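You operate a simulated robot arm through the tools that you are given. There is no shell and no other tool. Be economical: measure what you need, move in short steps, check, and stop when the job is done.

You run a simulated two-armed robot. Do the job below in one go: nothing can be reset, and whatever is moved stays where it is left.

JOB
Hold the oil pot on the top of the belt steady with one hand and flip the pot slide the other way with the other.

It is judged by the outcome, as a careful person would: the job done as asked, and still so three seconds after it is handed in. It fails if anything else is knocked over, pushed out of place, dropped, spilled or broken.

ROBOT AND FRAMES
Two 7-joint arms with two-finger parallel grippers on one trunk, on a base that drives. Base frame: it is fixed to the floor where the robot stands at the start and does not move with it; the origin is under the middle of the robot, x ahead of it, y to its left, z up. Readings come in m, degrees, newtons and seconds.
The left shoulder is at the start at [0.05, 0.168, 1.208], the right one opposite. With the tool pointing down near the work surface each hand reaches from about 0.22 to 0.66 m from the robot's upright axis, wherever it stands, measured 20 degrees to its own side. Places, roughly: pot slide [0.7, 0.2, 1.1]. Payload 1.57 kg a hand.
The TCP of each hand is the grasp point between the finger pads, 0.03 m short of the fingertips. In the tool frame z runs along the fingers and y along their closing line. Largest opening 0.08 m; finger width 0.017, thickness 0.012; the body of the gripper, 0.04 by 0.082 m, starts 0.08 m behind the TCP.
Orientation is told as [roll, pitch, yaw] about the base's x, y, z axes, in that order, counted from this pose: with the fingers straight down and closing along the base's y, the tool's x points along the base's -x, its y along +y and its z along -z.

CONTROLS
- The arms move only by the tool arm_command. It takes "left_commands", "right_commands" or both (then of equal length, played together; a hand with none holds still); each is a list of rows, each a list of 7 numbers: the opening, from 0 (shut) to 1 (fully open), then the shift along the tool's x, y, z in mm, then the turn, a rotation vector about the tool's x, y, z in degrees. In form: [[grip, tx, ty, tz, wx, wy, wz], ...]. A call has 1 to 20 rows; each row shifts and turns the commanded pose from where the row before left it, along the tool's axes as they then stand. A row lasts 0.2 s, in which the tool goes at most 0.05 m and 8.6 degrees; a call with a longer step from one row to the next is refused whole, and so is a gripper value outside its range. A pose out of reach is approached as far as the arm can. The call stops where the force on the tool passes 40 N (or 10 N more than at its start, if that is more) or the arm is blocked; 0.2 s more then pass. Each finger travels about 0.045 m/s and halts on what it meets, pressing with about 37 N; the grip force reading is that of the motor and also rises with nothing between the fingers. The clock runs only during rows and for 0.2 s after the last one: add rows that do not move to give the fingers time. It gives the time, the measured TCP pose, the force on the tool (base axes), the opening and the grip force at its end, in the units of the frame above (readings bear some noise), with the torque about the TCP (base axes, N m) and any sound that the robot's microphone picked up.
- Cameras (640 x 400 px; columns grow to the right, rows downward): "scene" is now at [0.1289, 0.0184, 1.4586]; the picture's right is [0.21, -0.98, 0.00], its down [-0.24, -0.05, -0.97] and it looks along [0.95, 0.20, -0.25] (base axes); focal length 235 px, centre (320, 200). "left" rides on the left gripper at [0.072, 0.007, -0.122] in its tool frame; the picture's right is [-0.09, 1.00, 0.00], its down [-0.84, -0.08, -0.54] and it looks along [-0.54, -0.05, 0.84] (tool axes); focal length 238 px, centre (320, 200). "right" rides on the right gripper at [0.072, -0.007, -0.122] in its tool frame; the picture's right is [0.09, 1.00, 0.00], its down [-0.84, 0.08, -0.54] and it looks along [-0.54, 0.05, 0.84] (tool axes); focal length 238 px, centre (320, 200). There is no depth. A picture from a camera that has moved, and an enlarged one, comes with that camera's place and axes in the base frame and with its lens. The place of the scene camera against the robot may be out by one fixed shift of up to 0.012 m in any direction.
- camera(camera): a new picture of that camera. The clock stands still meanwhile.
- lift_body(by): slides the trunk up (or, below 0, down) by that many m; the arms and the scene camera ride with it, the base frame stays. It gives what a move gives, with no picture.
- base_move(legs): drives the robot by 1 to 6 legs, each [ahead, left, turn to the left] in m, m and degrees, along the robot's own axes; the way and the turn of a leg run together, so that a leg with both is an arc; at most 1.5 m and 180 degrees a leg. The arms and the cameras ride along, it lands a little off, and it stops where it bumps. It gives what a move gives.
- turn_head(pan, tilt): turns the head with the scene camera to pan (to the left, within 80 degrees either way) and tilt (down, from -29 to 69), counted from straight ahead of the robot. It gives what a move gives.
- inspect(camera, box): a new picture of the part [left, top, right, bottom] of that camera's present view, enlarged. The clock stands still meanwhile.
- job_done(): hands the job in; it is judged then, once.

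Go step by step. Nothing tells you exact positions but the pictures and the camera data: compare them with the known pose of the tool, close in by small moves and look again before you grip or let go. The budget is 120 turns and 100 pictures, counting those below and the enlarged ones. Unless the task says otherwise, let go and move clear before handing in, and close with one line.

The tools are called after "Call:" by a JSON object that holds its "op" and its "data". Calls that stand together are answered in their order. arm_command: Moves the arms, as the interface text tells. Its arguments: {"type":"object","properties":{"left_commands":{"type":"array","items":{"type":"array","items":{"type":"number"}}},"right_commands":{"type":"array","items":{"type":"array","items":{"type":"number"}}}},"required":[]} The other tools are called the same way: lift_body (by) slides the trunk up or down; base_move (legs) drives the base; turn_head (pan, tilt) turns the head that bears the scene camera; camera (camera) takes a picture; inspect (camera, box) takes an enlarged picture of a part of a camera's view; job_done () hands the job in.

At the start:

```text
clock: 0.0
left_tool_pos: [0.2623, 0.2275, 1.3916]
left_tool_rot: [-0.3, -0.1, 0.1]
left_force: [-0.4, 0.4, 0.8]
left_moment: [0.0, 0.03, 0.01]
left_opening: 0.0802
left_gripper_force: 0.0
right_tool_pos: [0.3447, -0.0461, 1.364]
right_tool_rot: [-0.1, 0.0, 0.1]
right_force: [0.2, 0.6, -0.2]
right_moment: [0.02, 0.01, 0.01]
right_opening: 0.0801
right_gripper_force: 0.1
trunk travel left (down, up): [-0.376, 0.066]
robot x, y, heading: [-0.0004, 0.0008, 0.2]
head pan, tilt: [12.0, 14.4]
```

scene: 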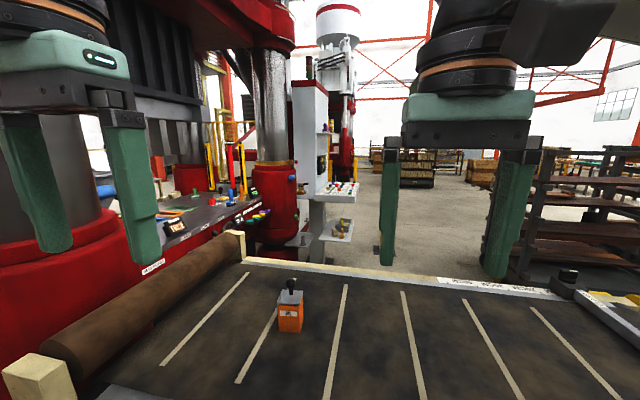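
right: 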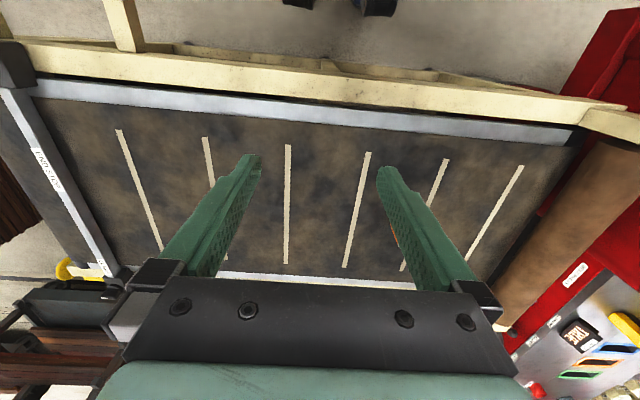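
left: 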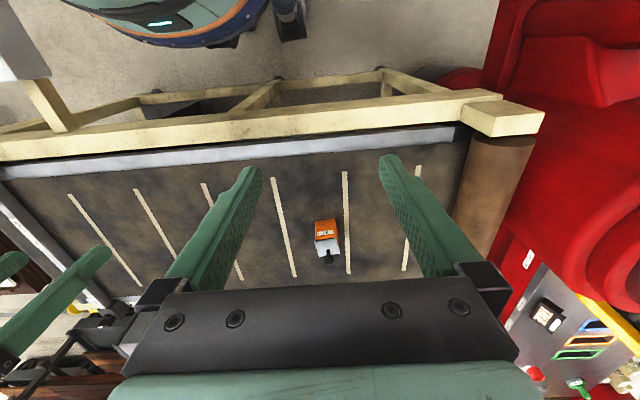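

I see an orange box (the oil pot) with a grey top and black slide/lever on the belt, about x 0.7, y 0.2. I enlarge it in both views before moving.

Call:
{"op": "inspect", "data": {"camera": "scene", "box": [250, 260, 340, 350]}}

Call:
{"op": "inspect", "data": {"camera": "left", "box": [290, 200, 370, 280]}}

```text
4.44 times, centred on (295, 305) of scene
camera zoom: at [0.1289, 0.0184, 1.4586], right [0.21, -0.98, 0.0], down [-0.24, -0.05, -0.97], along [0.95, 0.2, -0.25], focal length 1043 px, centre (431, -267)
```

zoom: 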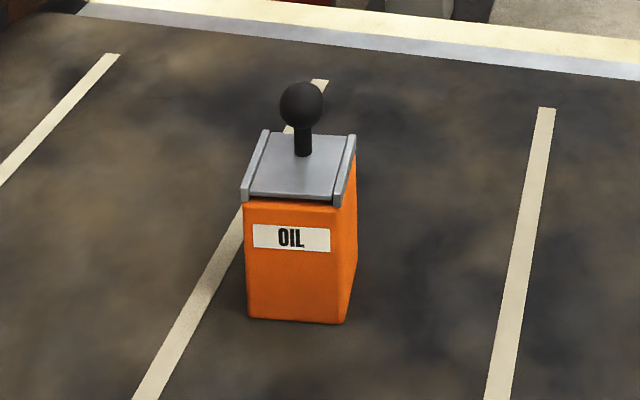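

```text
5.00 times, centred on (330, 240) of left
camera zoom: at [0.1919, 0.2345, 1.5115], right [0.09, 1.0, 0.0], down [0.84, -0.08, 0.54], along [0.54, -0.05, -0.84], focal length 1192 px, centre (270, 0)
```

zoom: 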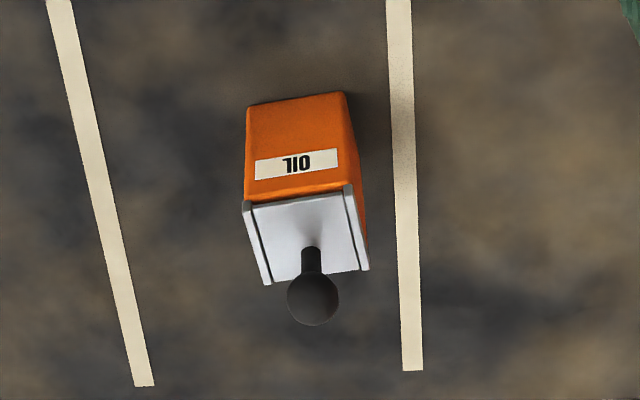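

The knob is at about [0.665, 0.213, 1.07], with the pot about 0.058 wide in y, 0.05 deep and 0.09 tall. I look down to see how close the base is to the belt's frame.

Call:
{"op": "turn_head", "data": {"pan": 10, "tilt": 65}}

Call:
{"op": "camera", "data": {"camera": "scene"}}

```text
clock: 1.2
left_tool_pos: [0.2616, 0.2288, 1.3908]
left_tool_rot: [-0.2, -0.2, 0.0]
left_force: [0.2, -0.6, 0.0]
left_moment: [0.01, 0.02, 0.01]
left_opening: 0.0801
left_gripper_force: 0.0
right_tool_pos: [0.3436, -0.0464, 1.3649]
right_tool_rot: [0.0, 0.0, 0.0]
right_force: [-1.0, 0.0, 0.3]
right_moment: [-0.03, 0.03, 0.03]
right_opening: 0.0801
right_gripper_force: 0.0
trunk travel left (down, up): [-0.376, 0.066]
robot x, y, heading: [0.0002, 0.0025, -0.1]
head pan, tilt: [10.0, 65.0]
```

```text
94 pictures are left
camera scene: at [0.0974, 0.0094, 1.3859], right [0.17, -0.98, 0.0], down [-0.89, -0.16, -0.42], along [0.42, 0.07, -0.91], focal length 235 px, centre (320, 200)
```

scene: 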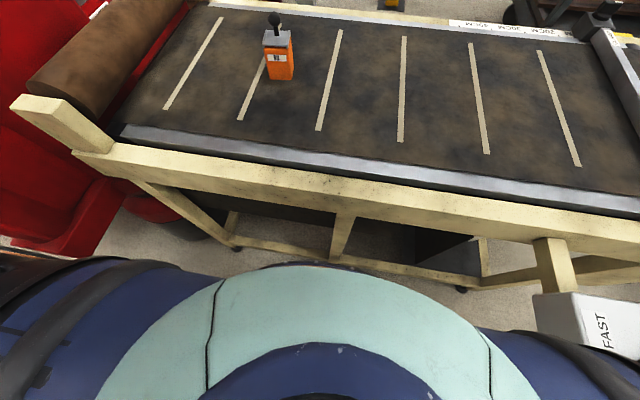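

The base front seems to sit about 0.1 m short of the belt frame. I check the base's surroundings to the left before driving.

Call:
{"op": "turn_head", "data": {"pan": 65, "tilt": 55}}

Call:
{"op": "camera", "data": {"camera": "scene"}}

Call:
{"op": "inspect", "data": {"camera": "left", "box": [0, 0, 640, 160]}}

```text
clock: 2.4
left_tool_pos: [0.263, 0.2268, 1.3913]
left_tool_rot: [-0.2, -0.3, 0.0]
left_force: [-0.7, 0.3, 0.1]
left_moment: [-0.03, -0.02, -0.01]
left_opening: 0.0801
left_gripper_force: 0.1
right_tool_pos: [0.3443, -0.046, 1.3652]
right_tool_rot: [0.0, 0.0, 0.0]
right_force: [-0.9, -0.8, -0.1]
right_moment: [-0.02, -0.02, -0.01]
right_opening: 0.0802
right_gripper_force: 0.1
trunk travel left (down, up): [-0.376, 0.066]
robot x, y, heading: [0.0033, 0.0009, 0.1]
head pan, tilt: [65.0, 55.0]
```

```text
93 pictures are left
camera scene: at [0.0681, 0.0642, 1.3975], right [0.91, -0.42, 0.0], down [-0.35, -0.74, -0.57], along [0.24, 0.52, -0.82], focal length 235 px, centre (320, 200)
```

scene: 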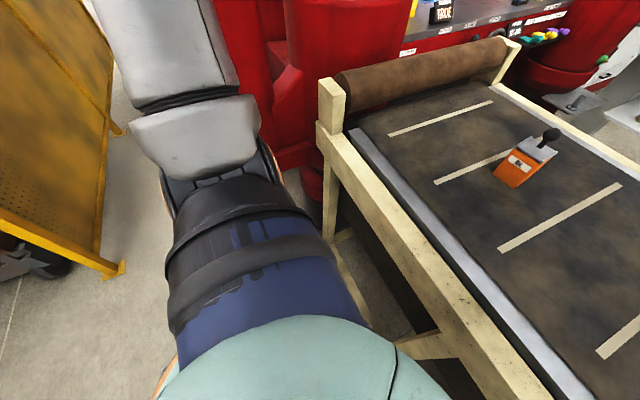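

```text
1.00 times, centred on (320, 80) of left
camera zoom: at [0.1919, 0.2345, 1.5115], right [0.09, 1.0, 0.0], down [0.84, -0.08, 0.54], along [0.54, -0.05, -0.84], focal length 238 px, centre (320, 320)
```

zoom: 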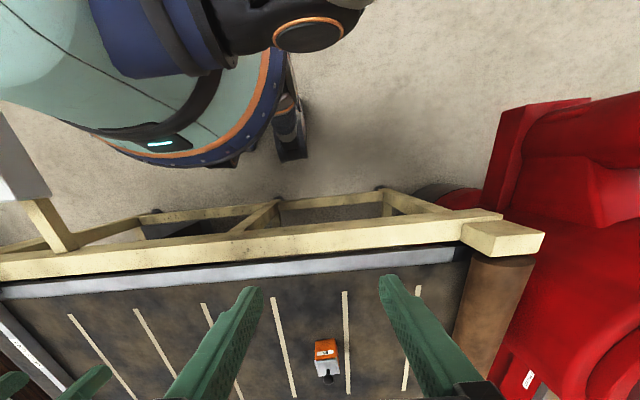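

Floor is free on the left, and the base front (about x = 0.19) has room before the belt frame (0.30). I drive a little ahead and left, and turn a little left so that both hands reach the pot.

Call:
{"op": "base_move", "data": {"legs": [[0.0, 0.05, 0], [0.085, 0, 0], [0, 0, 12]]}}

Call:
{"op": "turn_head", "data": {"pan": 3, "tilt": 40}}

Call:
{"op": "camera", "data": {"camera": "scene"}}

Call:
{"op": "camera", "data": {"camera": "left"}}

```text
clock: 4.0
left_tool_pos: [0.3085, 0.2776, 1.3898]
left_tool_rot: [-0.3, -0.1, 0.2]
left_force: [1.1, -1.1, 1.3]
left_moment: [0.02, -0.03, -0.02]
left_opening: 0.0801
left_gripper_force: 0.1
right_tool_pos: [0.3905, 0.0032, 1.3646]
right_tool_rot: [0.0, 0.2, 0.0]
right_force: [-0.6, 0.5, -0.8]
right_moment: [-0.01, -0.05, -0.01]
right_opening: 0.0799
right_gripper_force: 0.0
trunk travel left (down, up): [-0.376, 0.066]
robot x, y, heading: [0.0483, 0.0501, 0.3]
head pan, tilt: [65.0, 55.0]
stopped in leg 2: the robot was blocked; the commanded pose is now the measured one
```

```text
clock: 5.3
left_tool_pos: [0.3106, 0.2773, 1.3894]
left_tool_rot: [-0.2, 0.0, 0.2]
left_force: [0.1, 0.1, -0.6]
left_moment: [0.01, 0.01, 0.01]
left_opening: 0.0801
left_gripper_force: 0.1
right_tool_pos: [0.3913, 0.0034, 1.364]
right_tool_rot: [0.1, 0.0, -0.1]
right_force: [-0.4, -0.7, -0.1]
right_moment: [-0.01, 0.02, -0.03]
right_opening: 0.0798
right_gripper_force: 0.0
trunk travel left (down, up): [-0.376, 0.066]
robot x, y, heading: [0.0477, 0.0486, 0.1]
head pan, tilt: [3.0, 40.0]
```

```text
91 pictures are left
camera scene: at [0.1688, 0.053, 1.4181], right [0.05, -1.0, 0.0], down [-0.64, -0.04, -0.77], along [0.76, 0.04, -0.64], focal length 235 px, centre (320, 200)
```

scene: 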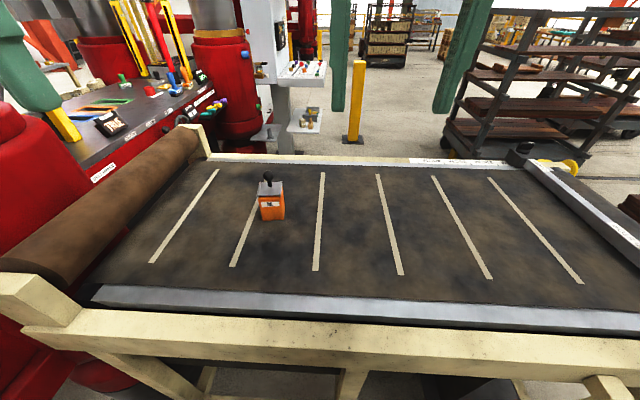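

```text
90 pictures are left
camera left: at [0.2389, 0.2844, 1.5111], right [0.09, 1.0, 0.0], down [0.84, -0.07, 0.54], along [0.54, -0.05, -0.84], focal length 238 px, centre (320, 200)
```

left: 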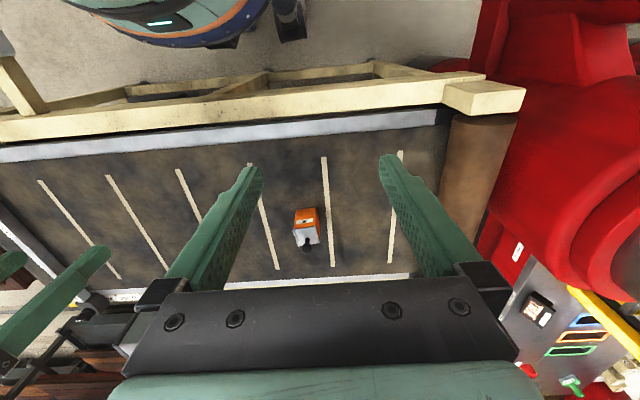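

The base is blocked after 0.048 m, which seems close enough; nothing on the belt moved. I back off a centimetre, then pitch the right hand forward (it will hold the pot from the front, 35° below the horizontal), while the left will later take the knob from the left.

Call:
{"op": "base_move", "data": {"legs": [[-0.01, 0, 0]]}}

Call:
{"op": "arm_command", "data": {"right_commands": [[1, 0, 0, 0, 0, 0, -4], [1, 0, 0, 0, 0, -7.857, 0], [1, 0, 0, 0, 0, -7.857, 0], [1, 0, 0, 0, 0, -7.857, 0], [1, 0, 0, 0, 0, -7.857, 0], [1, 0, 0, 0, 0, -7.857, 0], [1, 0, 0, 0, 0, -7.857, 0], [1, 0, 0, 0, 0, -7.857, 0], [1, 0, 0, 0, 0, 0, 0]]}}

```text
clock: 6.0
left_tool_pos: [0.2996, 0.2792, 1.39]
left_tool_rot: [-0.2, 0.0, 0.2]
left_force: [-0.6, 1.3, 0.2]
left_moment: [0.01, -0.03, 0.0]
left_opening: 0.0801
left_gripper_force: 0.1
right_tool_pos: [0.3814, 0.0041, 1.365]
right_tool_rot: [0.0, 0.1, 0.0]
right_force: [0.6, 0.7, 0.3]
right_moment: [0.0, -0.01, -0.03]
right_opening: 0.08
right_gripper_force: 0.1
trunk travel left (down, up): [-0.376, 0.066]
robot x, y, heading: [0.0356, 0.0497, 0.1]
head pan, tilt: [3.0, 40.0]
```

```text
clock: 8.0
left_tool_pos: [0.3005, 0.2785, 1.3893]
left_tool_rot: [-0.2, 0.0, 0.1]
left_force: [-0.2, 0.8, 0.0]
left_moment: [0.02, 0.0, 0.01]
left_opening: 0.08
left_gripper_force: 0.0
right_tool_pos: [0.3834, 0.0051, 1.3644]
right_tool_rot: [0.1, -55.1, 4.1]
right_force: [0.6, 0.2, -0.2]
right_moment: [0.01, 0.01, 0.02]
right_opening: 0.0799
right_gripper_force: 0.0
trunk travel left (down, up): [-0.376, 0.066]
robot x, y, heading: [0.0354, 0.0507, -0.1]
head pan, tilt: [3.0, 40.0]
```

The right hand now points forward and down as wanted. I clear the left hand to the left and bring the right one to about 0.12 m short of the pot.

Call:
{"op": "arm_command", "data": {"left_commands": [[1, 0, 40, 0, 0, 0, 0], [1, 0, 40, 0, 0, 0, 0], [1, 0, 30, 0, 0, 0, 0], [1, 0, 0, 0, 0, 0, 0], [1, 0, 0, 0, 0, 0, 0], [1, 0, 0, 0, 0, 0, 0], [1, 0, 0, 0, 0, 0, 0], [1, 0, 0, 0, 0, 0, 0], [1, 0, 0, 0, 0, 0, 0], [1, 0, 0, 0, 0, 0, 0], [1, 0, 0, 0, 0, 0, 0], [1, 0, 0, 0, 0, 0, 0]], "right_commands": [[1, 24.6, -1.2, 37.5, 0, 0, 0], [1, 24.6, -1.2, 37.5, 0, 0, 0], [1, 24.6, -1.2, 37.5, 0, 0, 0], [1, 24.6, -1.2, 37.5, 0, 0, 0], [1, 24.6, -1.2, 37.5, 0, 0, 0], [1, 24.6, -1.2, 37.5, 0, 0, 0], [1, 1.3, 38.2, 17.4, 0, 0, 0], [1, 1.3, 38.2, 17.4, 0, 0, 0], [1, 1.3, 38.2, 17.4, 0, 0, 0], [1, 1.3, 38.2, 17.4, 0, 0, 0], [1, 1.3, 38.2, 17.4, 0, 0, 0], [1, 0, 0, 0, 0, 0, 0]]}}

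Call:
{"op": "camera", "data": {"camera": "scene"}}

Call:
{"op": "camera", "data": {"camera": "right"}}

```text
clock: 10.6
left_tool_pos: [0.2992, 0.3869, 1.3835]
left_tool_rot: [-0.2, -0.2, 0.3]
left_force: [-0.6, 0.4, -0.3]
left_moment: [0.01, 0.0, 0.0]
left_opening: 0.0801
left_gripper_force: 0.1
left hand out of reach, approached as far as the arm can: row 2
right_tool_pos: [0.5332, 0.1971, 1.057]
right_tool_rot: [0.1, -55.0, 4.0]
right_force: [1.3, -0.5, 0.3]
right_moment: [-0.03, 0.01, -0.02]
right_opening: 0.0801
right_gripper_force: 0.0
trunk travel left (down, up): [-0.376, 0.066]
robot x, y, heading: [0.0369, 0.0484, -0.3]
head pan, tilt: [3.0, 40.0]
```

```text
89 pictures are left
camera scene: at [0.1589, 0.0524, 1.4181], right [0.05, -1.0, 0.0], down [-0.64, -0.03, -0.77], along [0.76, 0.04, -0.64], focal length 235 px, centre (320, 200)
```

scene: 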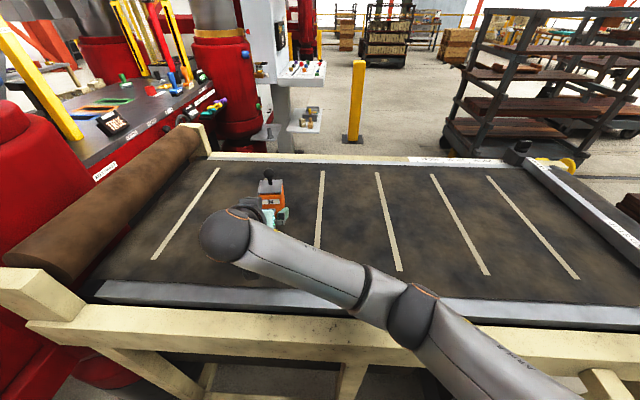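

```text
88 pictures are left
camera right: at [0.3925, 0.1819, 1.0691], right [-0.12, 0.99, -0.08], down [0.03, 0.08, 1.0], along [0.99, 0.12, -0.04], focal length 238 px, centre (320, 200)
```

right: 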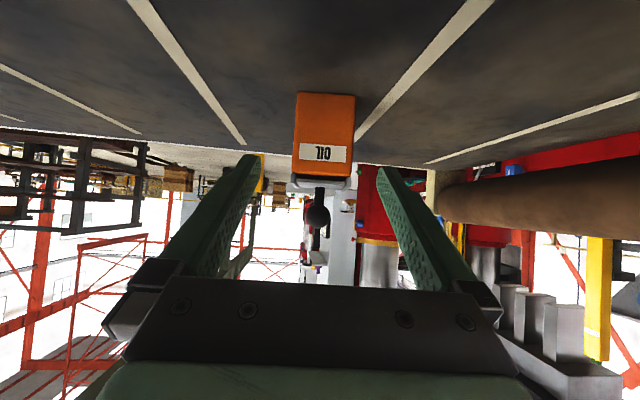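

The pot is centred between the fingers (front face near x = 0.623, y ≈ 0.209, top ≈ 1.037). I shift slightly left and advance halfway, then check.

Call:
{"op": "arm_command", "data": {"right_commands": [[1, -3.9, 5, 10, 0, 0, 0], [1, 0, 1, 20, 0, 0, 0], [1, 0, 0, 20, 0, 0, 0], [1, 0, 0, 20, 0, 0, 0], [1, 0, 0, 0, 0, 0, 0]]}}

Call:
{"op": "camera", "data": {"camera": "right"}}

Call:
{"op": "inspect", "data": {"camera": "scene", "box": [200, 140, 340, 280]}}

```text
clock: 11.8
left_tool_pos: [0.2982, 0.3876, 1.3844]
left_tool_rot: [-0.2, -0.2, 0.2]
left_force: [0.2, 1.0, -0.6]
left_moment: [0.02, 0.02, -0.02]
left_opening: 0.0799
left_gripper_force: 0.0
right_tool_pos: [0.5945, 0.2038, 1.0198]
right_tool_rot: [-0.7, -54.9, 4.3]
right_force: [0.0, 0.5, 0.3]
right_moment: [-0.05, -0.03, -0.02]
right_opening: 0.0797
right_gripper_force: 0.0
trunk travel left (down, up): [-0.376, 0.066]
robot x, y, heading: [0.0375, 0.0485, 0.3]
head pan, tilt: [3.0, 40.0]
```

```text
87 pictures are left
camera right: at [0.4539, 0.1891, 1.0313], right [-0.12, 0.99, -0.08], down [0.03, 0.09, 1.0], along [0.99, 0.11, -0.04], focal length 238 px, centre (320, 200)
```

right: 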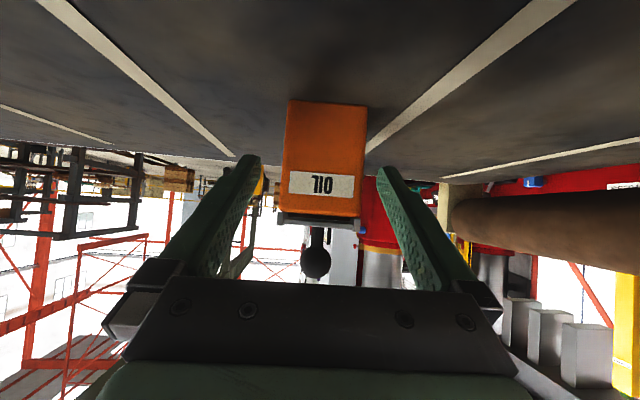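

```text
2.86 times, centred on (270, 210) of scene
camera zoom: at [0.1587, 0.053, 1.4182], right [0.05, -1.0, 0.0], down [-0.64, -0.03, -0.77], along [0.77, 0.04, -0.64], focal length 671 px, centre (463, 171)
```

zoom: 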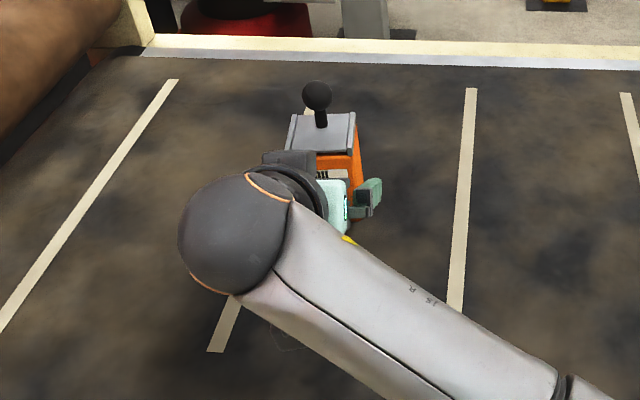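

The pot is well centred between the fingers. I advance the last 50 mm and check before closing.

Call:
{"op": "arm_command", "data": {"right_commands": [[1, 0, 1.5, 18, 0, 0, 0], [1, 0, 0, 17, 0, 0, 0], [1, 0, 0, 16, 0, 0, 0], [1, 0, 0, 0, 0, 0, 0]]}}

Call:
{"op": "camera", "data": {"camera": "right"}}

```text
clock: 12.8
left_tool_pos: [0.2991, 0.3889, 1.3822]
left_tool_rot: [-0.1, -0.2, 0.2]
left_force: [-0.2, 0.7, 0.1]
left_moment: [-0.05, -0.01, 0.03]
left_opening: 0.08
left_gripper_force: 0.0
right_tool_pos: [0.6354, 0.2124, 0.9924]
right_tool_rot: [0.1, -54.9, 4.1]
right_force: [0.8, -0.7, -0.8]
right_moment: [0.03, 0.01, 0.01]
right_opening: 0.0798
right_gripper_force: 0.2
trunk travel left (down, up): [-0.376, 0.066]
robot x, y, heading: [0.036, 0.0472, 0.0]
head pan, tilt: [3.0, 40.0]
```

```text
85 pictures are left
camera right: at [0.494, 0.1972, 1.005], right [-0.12, 0.99, -0.07], down [0.03, 0.08, 1.0], along [0.99, 0.12, -0.04], focal length 238 px, centre (320, 200)
```

right: 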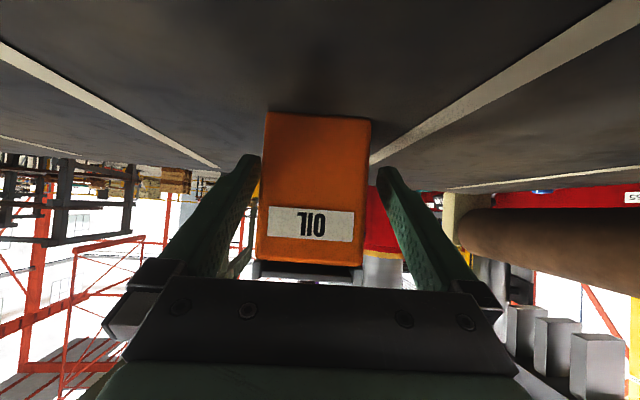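

The fingers straddle the pot, about 2 mm too far left. I correct that and close gently in rows.

Call:
{"op": "arm_command", "data": {"right_commands": [[1, 0, -2, 0, 0, 0, 0], [0.8, 0, 0, 0, 0, 0, 0], [0.74, 0, 0, 0, 0, 0, 0], [0.7, 0, 0, 0, 0, 0, 0], [0.6, 0, 0, 0, 0, 0, 0], [0.6, 0, 0, 0, 0, 0, 0]]}}

Call:
{"op": "camera", "data": {"camera": "right"}}

Call:
{"op": "inspect", "data": {"camera": "scene", "box": [200, 140, 340, 280]}}

```text
clock: 14.2
left_tool_pos: [0.2992, 0.3874, 1.3854]
left_tool_rot: [-0.1, -0.2, 0.1]
left_force: [-1.4, -0.1, -0.4]
left_moment: [-0.05, 0.0, -0.01]
left_opening: 0.0796
left_gripper_force: 0.1
right_tool_pos: [0.6349, 0.2111, 0.9918]
right_tool_rot: [-0.1, -54.9, 3.9]
right_force: [0.8, -0.8, 2.8]
right_moment: [0.06, -0.06, -0.04]
right_opening: 0.0597
right_gripper_force: 37.4
trunk travel left (down, up): [-0.376, 0.066]
robot x, y, heading: [0.036, 0.05, 0.2]
head pan, tilt: [3.0, 40.0]
```

```text
84 pictures are left
camera right: at [0.4946, 0.1954, 1.0049], right [-0.12, 0.99, -0.08], down [0.03, 0.08, 1.0], along [0.99, 0.12, -0.04], focal length 238 px, centre (320, 200)
```

right: 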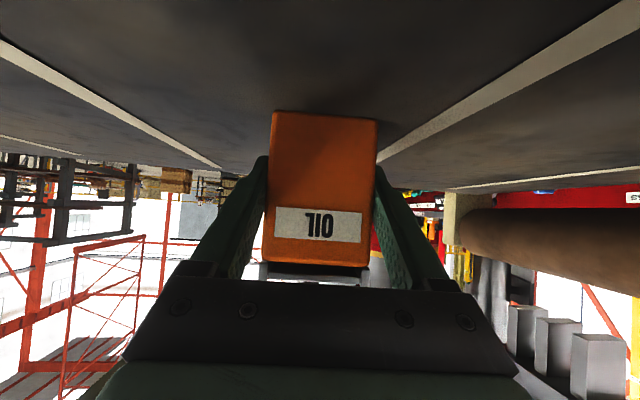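

```text
2.86 times, centred on (270, 210) of scene
camera zoom: at [0.1588, 0.0528, 1.4182], right [0.05, -1.0, 0.0], down [-0.64, -0.03, -0.77], along [0.77, 0.04, -0.64], focal length 671 px, centre (463, 171)
```

zoom: 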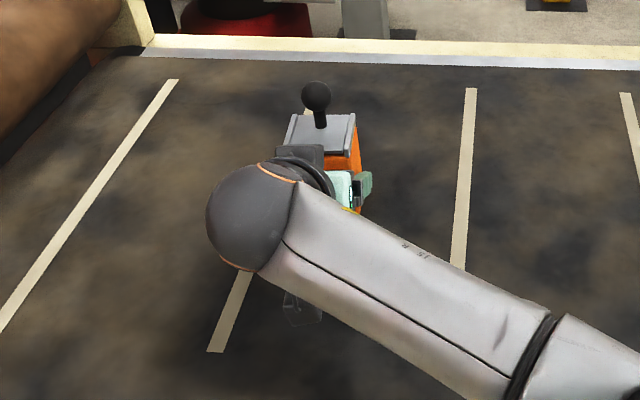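

The pot is held (opening 0.060). Now I turn the left hand to point right-forward and down at 45°, so it can reach the knob from the left.

Call:
{"op": "arm_command", "data": {"left_commands": [[1, -37.5, 0, 12, 0, 0, 0], [1, -37.5, 0, 12, 0, 0, 0], [1, -37.5, 0, 12, 0, 0, 0], [1, -37.5, 0, 12, 0, 0, 0], [1, 0, 0, 0, 0, 0, 8.57], [1, 0, 0, 0, 0, 0, 8.57], [1, 0, 0, 0, 0, 0, 8.57], [1, 0, 0, 0, 0, 0, 8.57], [1, 0, 0, 0, 0, 0, 8.57], [1, 0, 0, 0, 0, 0, 8.57], [1, 0, 0, 0, 0, 0, 8.57], [1, 0, 0, 0, 0, -7.5, 0], [1, 0, 0, 0, 0, -7.5, 0], [1, 0, 0, 0, 0, -7.5, 0], [1, 0, 0, 0, 0, -7.5, 0], [1, 0, 0, 0, 0, -7.5, 0], [1, 0, 0, 0, 0, -7.5, 0], [1, 0, 0, 0, 0, 0, 0]]}}

Call:
{"op": "camera", "data": {"camera": "left"}}

```text
clock: 18.0
left_tool_pos: [0.3417, 0.2196, 1.2646]
left_tool_rot: [-0.1, -45.2, -59.5]
left_force: [0.1, -0.4, 0.1]
left_moment: [0.01, -0.02, 0.0]
left_opening: 0.0799
left_gripper_force: 0.2
left hand out of reach, approached as far as the arm can: row 6, 7, 8, 9, 10, 11, 14, 15, 16, 17
right_tool_pos: [0.6352, 0.2113, 0.9925]
right_tool_rot: [0.0, -54.9, 3.9]
right_force: [-0.3, 0.0, 2.0]
right_moment: [0.12, -0.04, 0.03]
right_opening: 0.0599
right_gripper_force: 36.8
trunk travel left (down, up): [-0.376, 0.066]
robot x, y, heading: [0.0332, 0.0461, -0.1]
head pan, tilt: [3.0, 40.0]
```

```text
82 pictures are left
camera left: at [0.2794, 0.3419, 1.2984], right [0.89, 0.45, 0.06], down [0.04, -0.22, 0.98], along [0.45, -0.87, -0.21], focal length 238 px, centre (320, 200)
```

left: 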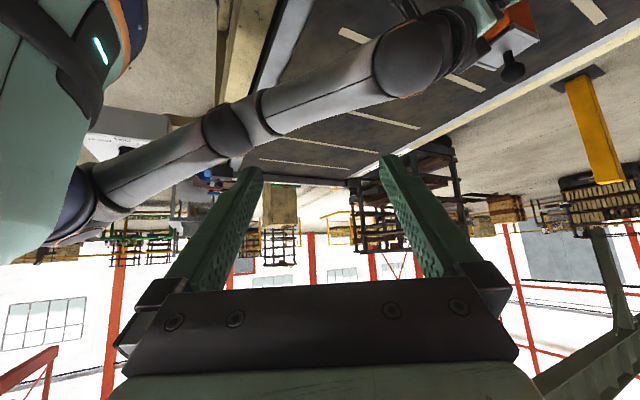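

The left hand has the right orientation but ended short, near the middle. I move it forward-left and up, clear of the right wrist, and see what it reaches.

Call:
{"op": "arm_command", "data": {"left_commands": [[1, -2.4, 34, -15, 0, 0, 0], [1, -2.4, 34, -15, 0, 0, 0], [1, -2.4, 34, -15, 0, 0, 0], [1, -2.4, 34, -15, 0, 0, 0], [1, 0, 0, 0, 0, 0, 0]]}}

```text
clock: 19.2
left_tool_pos: [0.3812, 0.2271, 1.3478]
left_tool_rot: [-0.1, -45.1, -59.4]
left_force: [-0.3, 0.1, 0.2]
left_moment: [0.0, 0.01, -0.01]
left_opening: 0.08
left_gripper_force: 0.0
left hand out of reach, approached as far as the arm can: row 1, 2, 3, 4
right_tool_pos: [0.635, 0.2114, 0.9924]
right_tool_rot: [0.0, -54.9, 4.0]
right_force: [-1.0, 0.3, 3.1]
right_moment: [0.1, -0.06, -0.04]
right_opening: 0.0593
right_gripper_force: 37.5
trunk travel left (down, up): [-0.376, 0.066]
robot x, y, heading: [0.0342, 0.0511, 0.2]
head pan, tilt: [3.0, 40.0]
```

I bring the commanded pose back toward reach with a small down-and-right move and read the result.

Call:
{"op": "arm_command", "data": {"left_commands": [[1, 13.4, -8.3, 33.8, 0, 0, 0], [1, 13.4, -8.3, 33.8, 0, 0, 0], [1, 13.4, -8.3, 33.8, 0, 0, 0], [1, 0, 0, 0, 0, 0, 0], [1, 0, 0, 0, 0, 0, 0]]}}

Call:
{"op": "camera", "data": {"camera": "left"}}

Call:
{"op": "camera", "data": {"camera": "scene"}}

```text
clock: 20.4
left_tool_pos: [0.3814, 0.1786, 1.2482]
left_tool_rot: [-0.1, -45.3, -59.7]
left_force: [0.2, 1.3, 0.2]
left_moment: [0.02, 0.01, -0.01]
left_opening: 0.0798
left_gripper_force: 0.0
right_tool_pos: [0.6346, 0.2118, 0.9917]
right_tool_rot: [0.0, -54.9, 3.9]
right_force: [0.4, -0.2, 2.4]
right_moment: [0.1, -0.05, 0.01]
right_opening: 0.0595
right_gripper_force: 36.2
trunk travel left (down, up): [-0.376, 0.066]
robot x, y, heading: [0.0371, 0.0515, 0.0]
head pan, tilt: [3.0, 40.0]
```

```text
81 pictures are left
camera left: at [0.319, 0.3007, 1.2822], right [0.89, 0.45, 0.06], down [0.04, -0.22, 0.98], along [0.45, -0.87, -0.21], focal length 238 px, centre (320, 200)
```

left: 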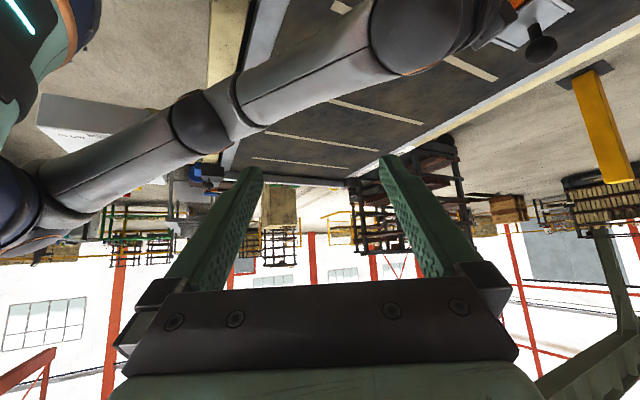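

```text
80 pictures are left
camera scene: at [0.1585, 0.0529, 1.4182], right [0.05, -1.0, 0.0], down [-0.64, -0.03, -0.77], along [0.77, 0.04, -0.64], focal length 235 px, centre (320, 200)
```

scene: 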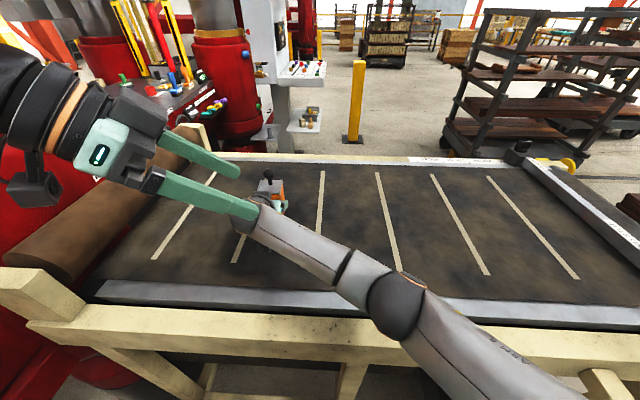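

The left hand follows exactly again at [0.381, 0.179, 1.248], but it is just above the right wrist. I go up, forward-left, then check.

Call:
{"op": "arm_command", "data": {"left_commands": [[1, -18, 0, -18, 0, 0, 0], [1, -18, 0, -18, 0, 0, 0], [1, -5.9, 40, 2.3, 0, 0, 0], [1, -5.9, 40, 2.3, 0, 0, 0], [1, -5.9, 40, 2.3, 0, 0, 0], [1, -5.9, 40, 2.3, 0, 0, 0], [1, 0, 0, 0, 0, 0, 0]]}}

Call:
{"op": "camera", "data": {"camera": "left"}}

```text
clock: 22.0
left_tool_pos: [0.4502, 0.1573, 1.3239]
left_tool_rot: [-0.1, -45.1, -59.3]
left_force: [-0.3, 0.1, -0.6]
left_moment: [0.0, 0.01, 0.01]
left_opening: 0.08
left_gripper_force: 0.0
left hand out of reach, approached as far as the arm can: row 3, 4, 5, 6
right_tool_pos: [0.6342, 0.2125, 0.9921]
right_tool_rot: [0.0, -54.9, 4.0]
right_force: [0.6, 0.7, 3.6]
right_moment: [0.03, -0.03, -0.03]
right_opening: 0.0596
right_gripper_force: 37.3
trunk travel left (down, up): [-0.376, 0.066]
robot x, y, heading: [0.0349, 0.0491, 0.1]
head pan, tilt: [3.0, 40.0]
```

```text
79 pictures are left
camera left: at [0.3859, 0.2797, 1.3578], right [0.89, 0.45, 0.06], down [0.04, -0.22, 0.98], along [0.46, -0.86, -0.21], focal length 238 px, centre (320, 200)
```

left: 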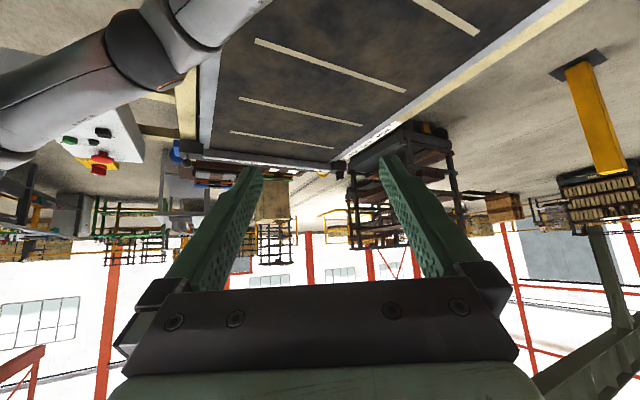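

This steep sideways orientation limits the reach, so I turn the left hand back to an azimuth of about -30° with 40° tilt, which still clears the right gripper.

Call:
{"op": "arm_command", "data": {"left_commands": [[1, 0, 0, 0, -5.3, 0, -5.3], [1, 0, 0, 0, -5.3, 0, -5.3], [1, 0, 0, 0, -5.3, 0, -5.3], [1, 0, 0, 0, -5.3, 0, -5.3], [1, 0, 0, 0, 0, 5, 0], [1, 0, 0, 0, 0, 0, 0]]}}

```text
clock: 23.4
left_tool_pos: [0.449, 0.1575, 1.3218]
left_tool_rot: [-0.2, -40.0, -29.6]
left_force: [0.3, 0.3, 0.6]
left_moment: [0.01, 0.01, -0.03]
left_opening: 0.0798
left_gripper_force: 0.1
right_tool_pos: [0.6348, 0.2103, 0.9919]
right_tool_rot: [0.0, -54.9, 3.9]
right_force: [-0.1, 1.0, 3.1]
right_moment: [0.06, -0.06, -0.05]
right_opening: 0.0597
right_gripper_force: 36.3
trunk travel left (down, up): [-0.376, 0.066]
robot x, y, heading: [0.038, 0.0503, -0.1]
head pan, tilt: [3.0, 40.0]
```

Orientation is good now. I move to a waiting pose about 0.15 m behind the knob.

Call:
{"op": "arm_command", "data": {"left_commands": [[1, 5.2, 31.6, 24.9, 0, 0, 0], [1, 5.2, 31.6, 24.9, 0, 0, 0], [1, 5.2, 31.6, 24.9, 0, 0, 0], [1, 5.2, 31.6, 24.9, 0, 0, 0], [1, 5.2, 31.6, 24.9, 0, 0, 0], [1, 0, 0, 0, 0, 0, 0]]}}

Call:
{"op": "camera", "data": {"camera": "left"}}

Call:
{"op": "camera", "data": {"camera": "scene"}}

```text
clock: 24.8
left_tool_pos: [0.5827, 0.2626, 1.2086]
left_tool_rot: [-0.2, -40.2, -29.7]
left_force: [0.2, 0.0, -0.6]
left_moment: [-0.02, -0.03, 0.01]
left_opening: 0.0801
left_gripper_force: 0.1
right_tool_pos: [0.6343, 0.2119, 0.9922]
right_tool_rot: [0.0, -54.9, 4.0]
right_force: [-0.9, 0.5, 2.9]
right_moment: [0.05, 0.05, -0.01]
right_opening: 0.0595
right_gripper_force: 37.2
trunk travel left (down, up): [-0.376, 0.066]
robot x, y, heading: [0.0374, 0.0487, 0.3]
head pan, tilt: [3.0, 40.0]
```

```text
78 pictures are left
camera left: at [0.4709, 0.3359, 1.2556], right [0.56, 0.83, 0.06], down [0.21, -0.21, 0.95], along [0.8, -0.52, -0.29], focal length 238 px, centre (320, 200)
```

left: 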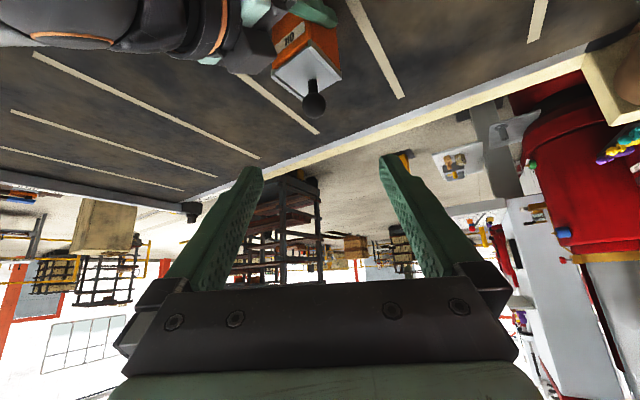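

```text
77 pictures are left
camera scene: at [0.1584, 0.0529, 1.4182], right [0.05, -1.0, 0.0], down [-0.64, -0.03, -0.77], along [0.77, 0.04, -0.64], focal length 235 px, centre (320, 200)
```

scene: 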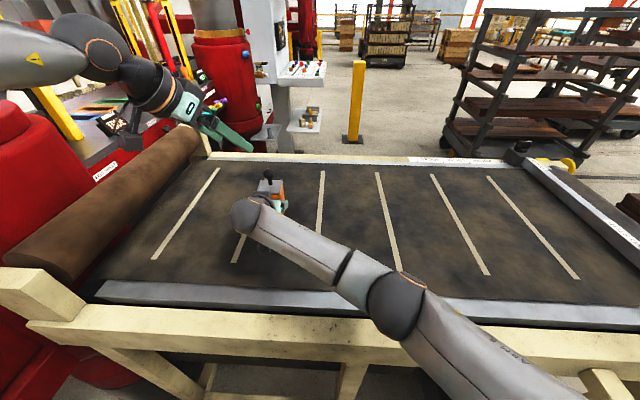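

Reached, with good sight of the knob from above-left. I enlarge it to read how the slide runs.

Call:
{"op": "inspect", "data": {"camera": "left", "box": [250, 0, 370, 125]}}

Call:
{"op": "inspect", "data": {"camera": "scene", "box": [235, 155, 305, 225]}}

```text
3.20 times, centred on (310, 62) of left
camera zoom: at [0.4709, 0.3359, 1.2556], right [0.56, 0.83, 0.06], down [0.21, -0.21, 0.95], along [0.8, -0.52, -0.29], focal length 763 px, centre (352, 640)
```

zoom: 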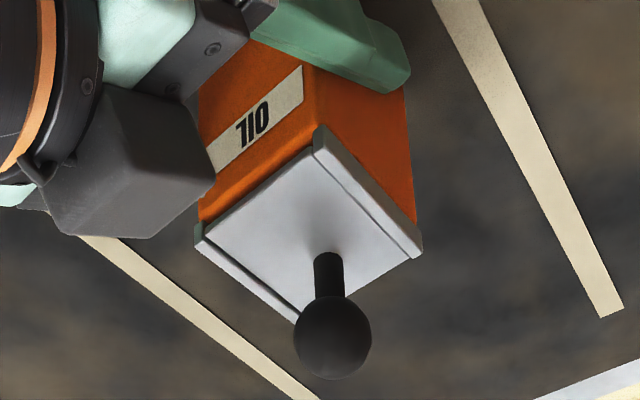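

```text
5.71 times, centred on (270, 190) of scene
camera zoom: at [0.1584, 0.0529, 1.4182], right [0.05, -1.0, 0.0], down [-0.64, -0.03, -0.77], along [0.77, 0.04, -0.64], focal length 1341 px, centre (606, 257)
```

zoom: 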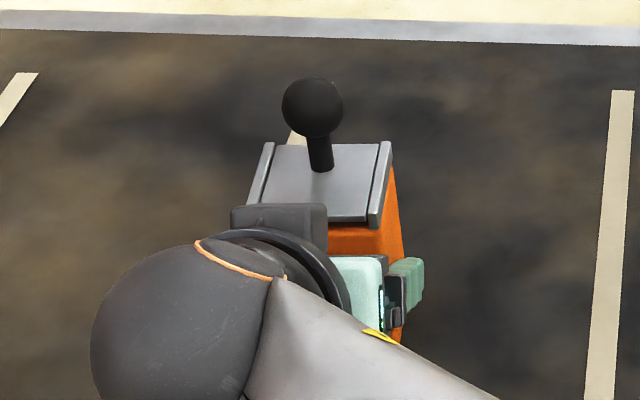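

The knob sits about 70% toward the back of the plate, whose rails run front to back, so it must be pulled toward the robot about 2 cm. The knob centre is about [0.663, 0.211, 1.073]. I approach most of the way.

Call:
{"op": "arm_command", "data": {"left_commands": [[1, 7, -2, 30, 0, 0, 0], [1, 7, -2, 30, 0, 0, 0], [1, 0, 0, 25, 0, 0, 0], [1, 0, 0, 20, 0, 0, 0], [1, 0, 0, 0, 0, 0, 0]]}}

Call:
{"op": "camera", "data": {"camera": "left"}}

Call:
{"op": "inspect", "data": {"camera": "scene", "box": [215, 135, 315, 235]}}

```text
clock: 26.0
left_tool_pos: [0.6284, 0.2326, 1.1197]
left_tool_rot: [-0.2, -40.1, -29.8]
left_force: [0.2, 1.5, 0.2]
left_moment: [0.0, 0.02, -0.04]
left_opening: 0.0799
left_gripper_force: 0.1
right_tool_pos: [0.6352, 0.2116, 0.9925]
right_tool_rot: [0.0, -54.9, 3.9]
right_force: [-1.5, -0.1, 2.7]
right_moment: [-0.02, 0.02, -0.04]
right_opening: 0.0595
right_gripper_force: 37.2
trunk travel left (down, up): [-0.376, 0.066]
robot x, y, heading: [0.04, 0.0479, 0.2]
head pan, tilt: [3.0, 40.0]
```

```text
74 pictures are left
camera left: at [0.5173, 0.305, 1.1654], right [0.56, 0.83, 0.06], down [0.21, -0.21, 0.95], along [0.8, -0.52, -0.29], focal length 238 px, centre (320, 200)
```

left: 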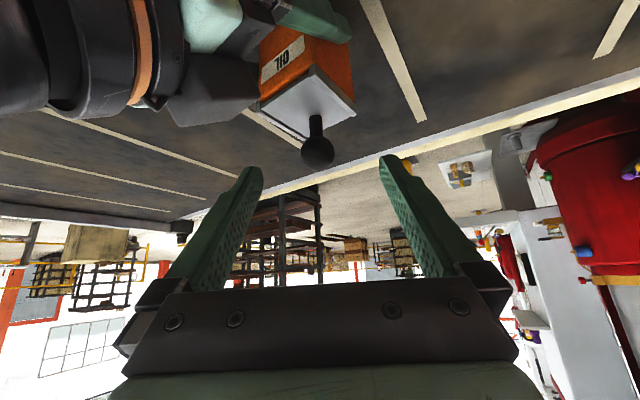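

```text
4.00 times, centred on (265, 185) of scene
camera zoom: at [0.1585, 0.0529, 1.4182], right [0.05, -1.0, 0.0], down [-0.64, -0.03, -0.77], along [0.77, 0.04, -0.64], focal length 939 px, centre (540, 260)
```

zoom: 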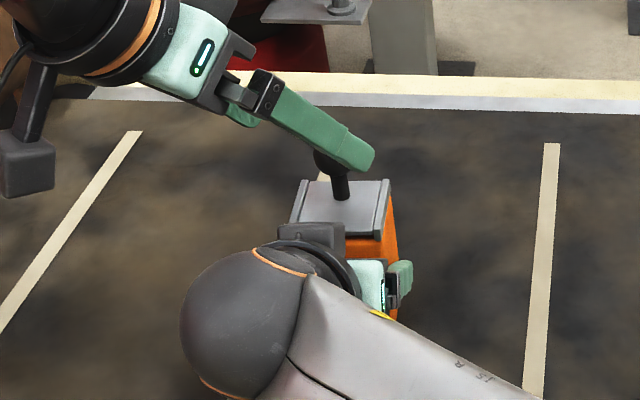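

Well aligned, the right wrist is clear. I advance the last 48 mm so the ball lies between the fingers.

Call:
{"op": "arm_command", "data": {"left_commands": [[1, 0, -1.4, 18, 0, 0, 0], [1, 0, 0, 16, 0, 0, 0], [1, 0, 0, 14, 0, 0, 0], [1, 0, 0, 0, 0, 0, 0]]}}

Call:
{"op": "camera", "data": {"camera": "left"}}

Call:
{"op": "inspect", "data": {"camera": "scene", "box": [215, 135, 315, 235]}}

```text
clock: 27.0
left_tool_pos: [0.6551, 0.2159, 1.0831]
left_tool_rot: [-0.2, -40.1, -29.7]
left_force: [-0.2, 0.5, -0.1]
left_moment: [0.01, -0.01, -0.03]
left_opening: 0.0805
left_gripper_force: 0.0
right_tool_pos: [0.6348, 0.2108, 0.9924]
right_tool_rot: [0.0, -54.9, 4.0]
right_force: [-1.1, -0.5, 2.5]
right_moment: [0.02, 0.0, 0.0]
right_opening: 0.0594
right_gripper_force: 37.6
trunk travel left (down, up): [-0.376, 0.066]
robot x, y, heading: [0.0365, 0.0486, 0.2]
head pan, tilt: [3.0, 40.0]
```

```text
72 pictures are left
camera left: at [0.5434, 0.2885, 1.1291], right [0.56, 0.83, 0.06], down [0.21, -0.21, 0.95], along [0.8, -0.52, -0.29], focal length 238 px, centre (320, 200)
```

left: 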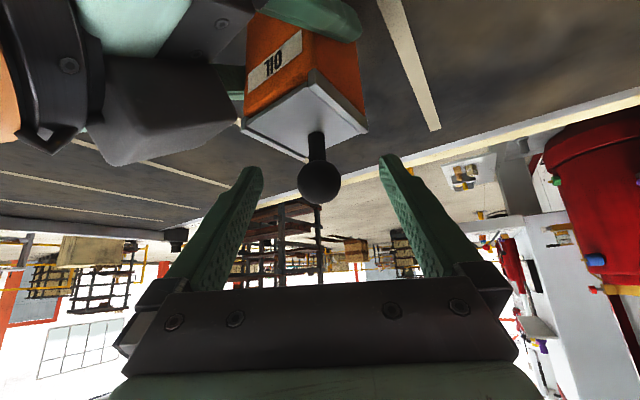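

```text
4.00 times, centred on (265, 185) of scene
camera zoom: at [0.1585, 0.0529, 1.4182], right [0.05, -1.0, 0.0], down [-0.64, -0.03, -0.77], along [0.77, 0.04, -0.64], focal length 939 px, centre (540, 260)
```

zoom: 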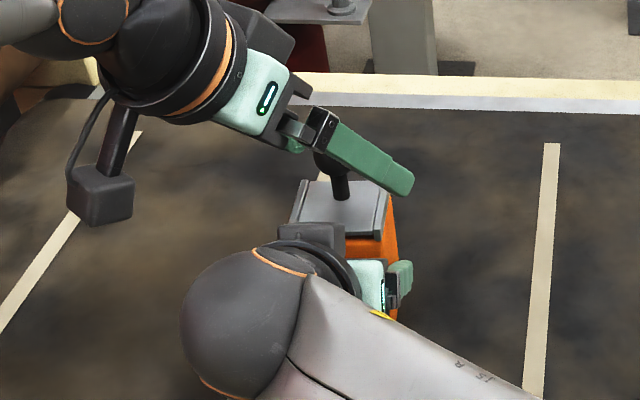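

The ball is centred between the left fingers, about 1 cm ahead of the TCP. I close on it.

Call:
{"op": "arm_command", "data": {"left_commands": [[0.5, 0, 0, 0, 0, 0, 0], [0.4, 0, 0, 0, 0, 0, 0], [0.3, 0, 0, 0, 0, 0, 0], [0.25, 0, 0, 0, 0, 0, 0], [0.2, 0, 0, 0, 0, 0, 0], [0.2, 0, 0, 0, 0, 0, 0]]}}

Call:
{"op": "camera", "data": {"camera": "left"}}

```text
clock: 28.4
left_tool_pos: [0.6538, 0.2161, 1.0835]
left_tool_rot: [-0.2, -40.1, -29.8]
left_force: [-1.5, -2.0, -0.1]
left_moment: [-0.04, 0.03, 0.03]
left_opening: 0.0257
left_gripper_force: 36.6
right_tool_pos: [0.6344, 0.2105, 0.9922]
right_tool_rot: [0.0, -54.7, 4.0]
right_force: [0.0, 1.7, 1.7]
right_moment: [-0.13, 0.12, 0.03]
right_opening: 0.0596
right_gripper_force: 36.8
trunk travel left (down, up): [-0.376, 0.066]
robot x, y, heading: [0.0322, 0.0494, 0.2]
head pan, tilt: [3.0, 40.0]
```

```text
70 pictures are left
camera left: at [0.5432, 0.2883, 1.1292], right [0.56, 0.83, 0.06], down [0.21, -0.21, 0.95], along [0.8, -0.52, -0.29], focal length 238 px, centre (320, 200)
```

left: 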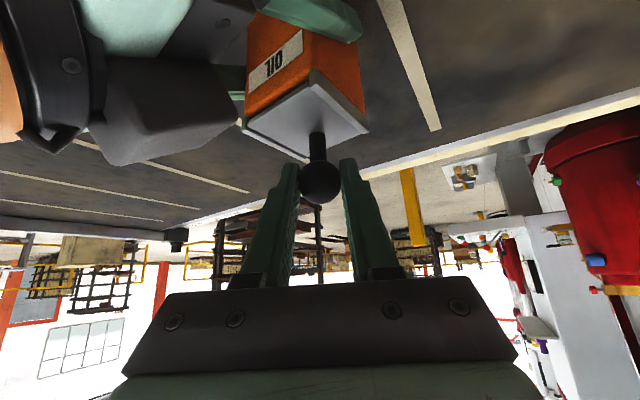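

The ball is gripped. I pull it toward the robot along the rails in small steps, first 10 mm.

Call:
{"op": "arm_command", "data": {"left_commands": [[0.2, 1.6, -1.4, -1.3, 0, 0, 0], [0.2, 1.6, -1.4, -1.3, 0, 0, 0], [0.2, 1.6, -1.4, -1.3, 0, 0, 0], [0.2, 1.6, -1.4, -1.3, 0, 0, 0], [0.2, 0, 0, 0, 0, 0, 0]]}}

Call:
{"op": "camera", "data": {"camera": "left"}}

```text
clock: 29.6
left_tool_pos: [0.6454, 0.2163, 1.0848]
left_tool_rot: [-0.1, -40.5, -29.5]
left_force: [19.1, 6.5, 0.0]
left_moment: [-0.34, -0.87, 0.09]
left_opening: 0.0252
left_gripper_force: 36.4
right_tool_pos: [0.6341, 0.2129, 0.9933]
right_tool_rot: [0.2, -55.0, 3.9]
right_force: [-23.2, -4.5, 6.8]
right_moment: [0.72, -0.75, -0.22]
right_opening: 0.0596
right_gripper_force: 36.5
trunk travel left (down, up): [-0.376, 0.066]
robot x, y, heading: [0.0398, 0.047, 0.1]
head pan, tilt: [3.0, 40.0]
```

```text
69 pictures are left
camera left: at [0.5341, 0.288, 1.1302], right [0.55, 0.83, 0.06], down [0.21, -0.21, 0.96], along [0.81, -0.52, -0.29], focal length 238 px, centre (320, 200)
```

left: 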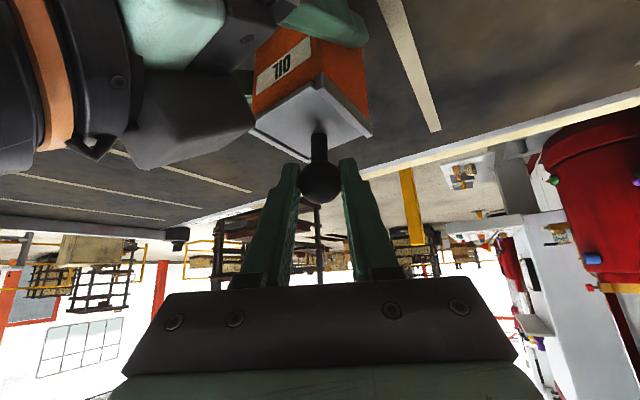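

Force has built to about 19 N, with the pot held by the right hand. I enlarge to see whether the slide is moving on the plate.

Call:
{"op": "inspect", "data": {"camera": "left", "box": [240, 20, 400, 220]}}

Call:
{"op": "inspect", "data": {"camera": "scene", "box": [235, 155, 305, 225]}}

```text
2.00 times, centred on (320, 120) of left
camera zoom: at [0.5341, 0.288, 1.1302], right [0.55, 0.83, 0.06], down [0.21, -0.21, 0.96], along [0.81, -0.52, -0.29], focal length 477 px, centre (320, 360)
```

zoom: 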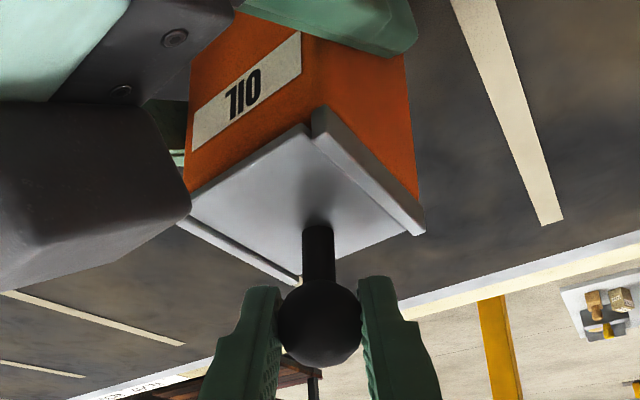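

```text
5.71 times, centred on (270, 190) of scene
camera zoom: at [0.1579, 0.0533, 1.4183], right [0.05, -1.0, 0.0], down [-0.64, -0.03, -0.77], along [0.77, 0.04, -0.64], focal length 1341 px, centre (606, 257)
```

zoom: 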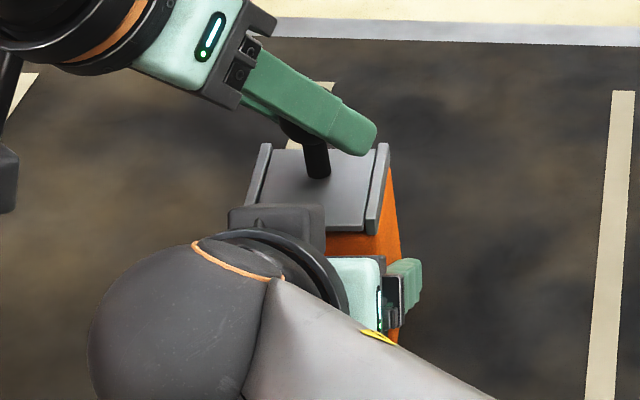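

The grey slide plate has moved toward the robot in its rails and the pot has stayed put. I keep pulling in small steps.

Call:
{"op": "arm_command", "data": {"left_commands": [[0.2, 1.6, -1.4, -1.3, 0, 0, 0], [0.2, 1.6, -1.4, -1.3, 0, 0, 0], [0.2, 1.6, -1.4, -1.3, 0, 0, 0], [0.2, 1.6, -1.4, -1.3, 0, 0, 0], [0.2, 0, 0, 0, 0, 0, 0]]}}

Call:
{"op": "inspect", "data": {"camera": "left", "box": [240, 20, 400, 220]}}

Call:
{"op": "inspect", "data": {"camera": "scene", "box": [235, 155, 305, 225]}}

```text
clock: 30.8
left_tool_pos: [0.6359, 0.2148, 1.0861]
left_tool_rot: [0.0, -40.6, -29.5]
left_force: [20.5, 5.2, 7.9]
left_moment: [-0.23, -0.63, 0.13]
left_opening: 0.0251
left_gripper_force: 36.5
right_tool_pos: [0.633, 0.2118, 0.9926]
right_tool_rot: [0.1, -55.0, 4.1]
right_force: [-22.8, -0.1, 5.2]
right_moment: [0.56, -0.94, -0.21]
right_opening: 0.0598
right_gripper_force: 36.9
trunk travel left (down, up): [-0.376, 0.066]
robot x, y, heading: [0.0393, 0.0485, 0.3]
head pan, tilt: [3.0, 40.0]
```

```text
2.00 times, centred on (320, 120) of left
camera zoom: at [0.5247, 0.2873, 1.1313], right [0.55, 0.83, 0.06], down [0.21, -0.21, 0.96], along [0.81, -0.52, -0.29], focal length 477 px, centre (320, 360)
```

zoom: 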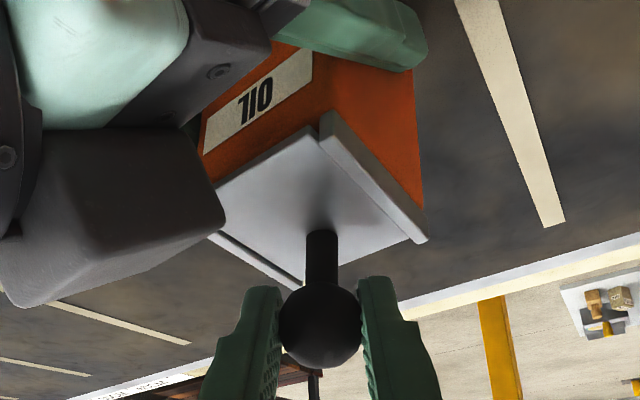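

```text
5.71 times, centred on (270, 190) of scene
camera zoom: at [0.1573, 0.0534, 1.4184], right [0.05, -1.0, 0.0], down [-0.64, -0.04, -0.77], along [0.77, 0.04, -0.64], focal length 1341 px, centre (606, 257)
```

zoom: 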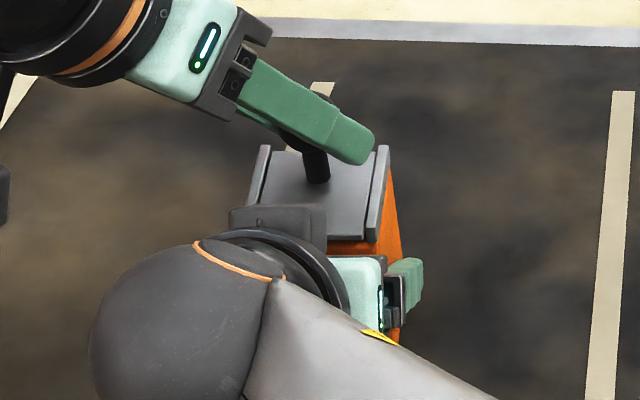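

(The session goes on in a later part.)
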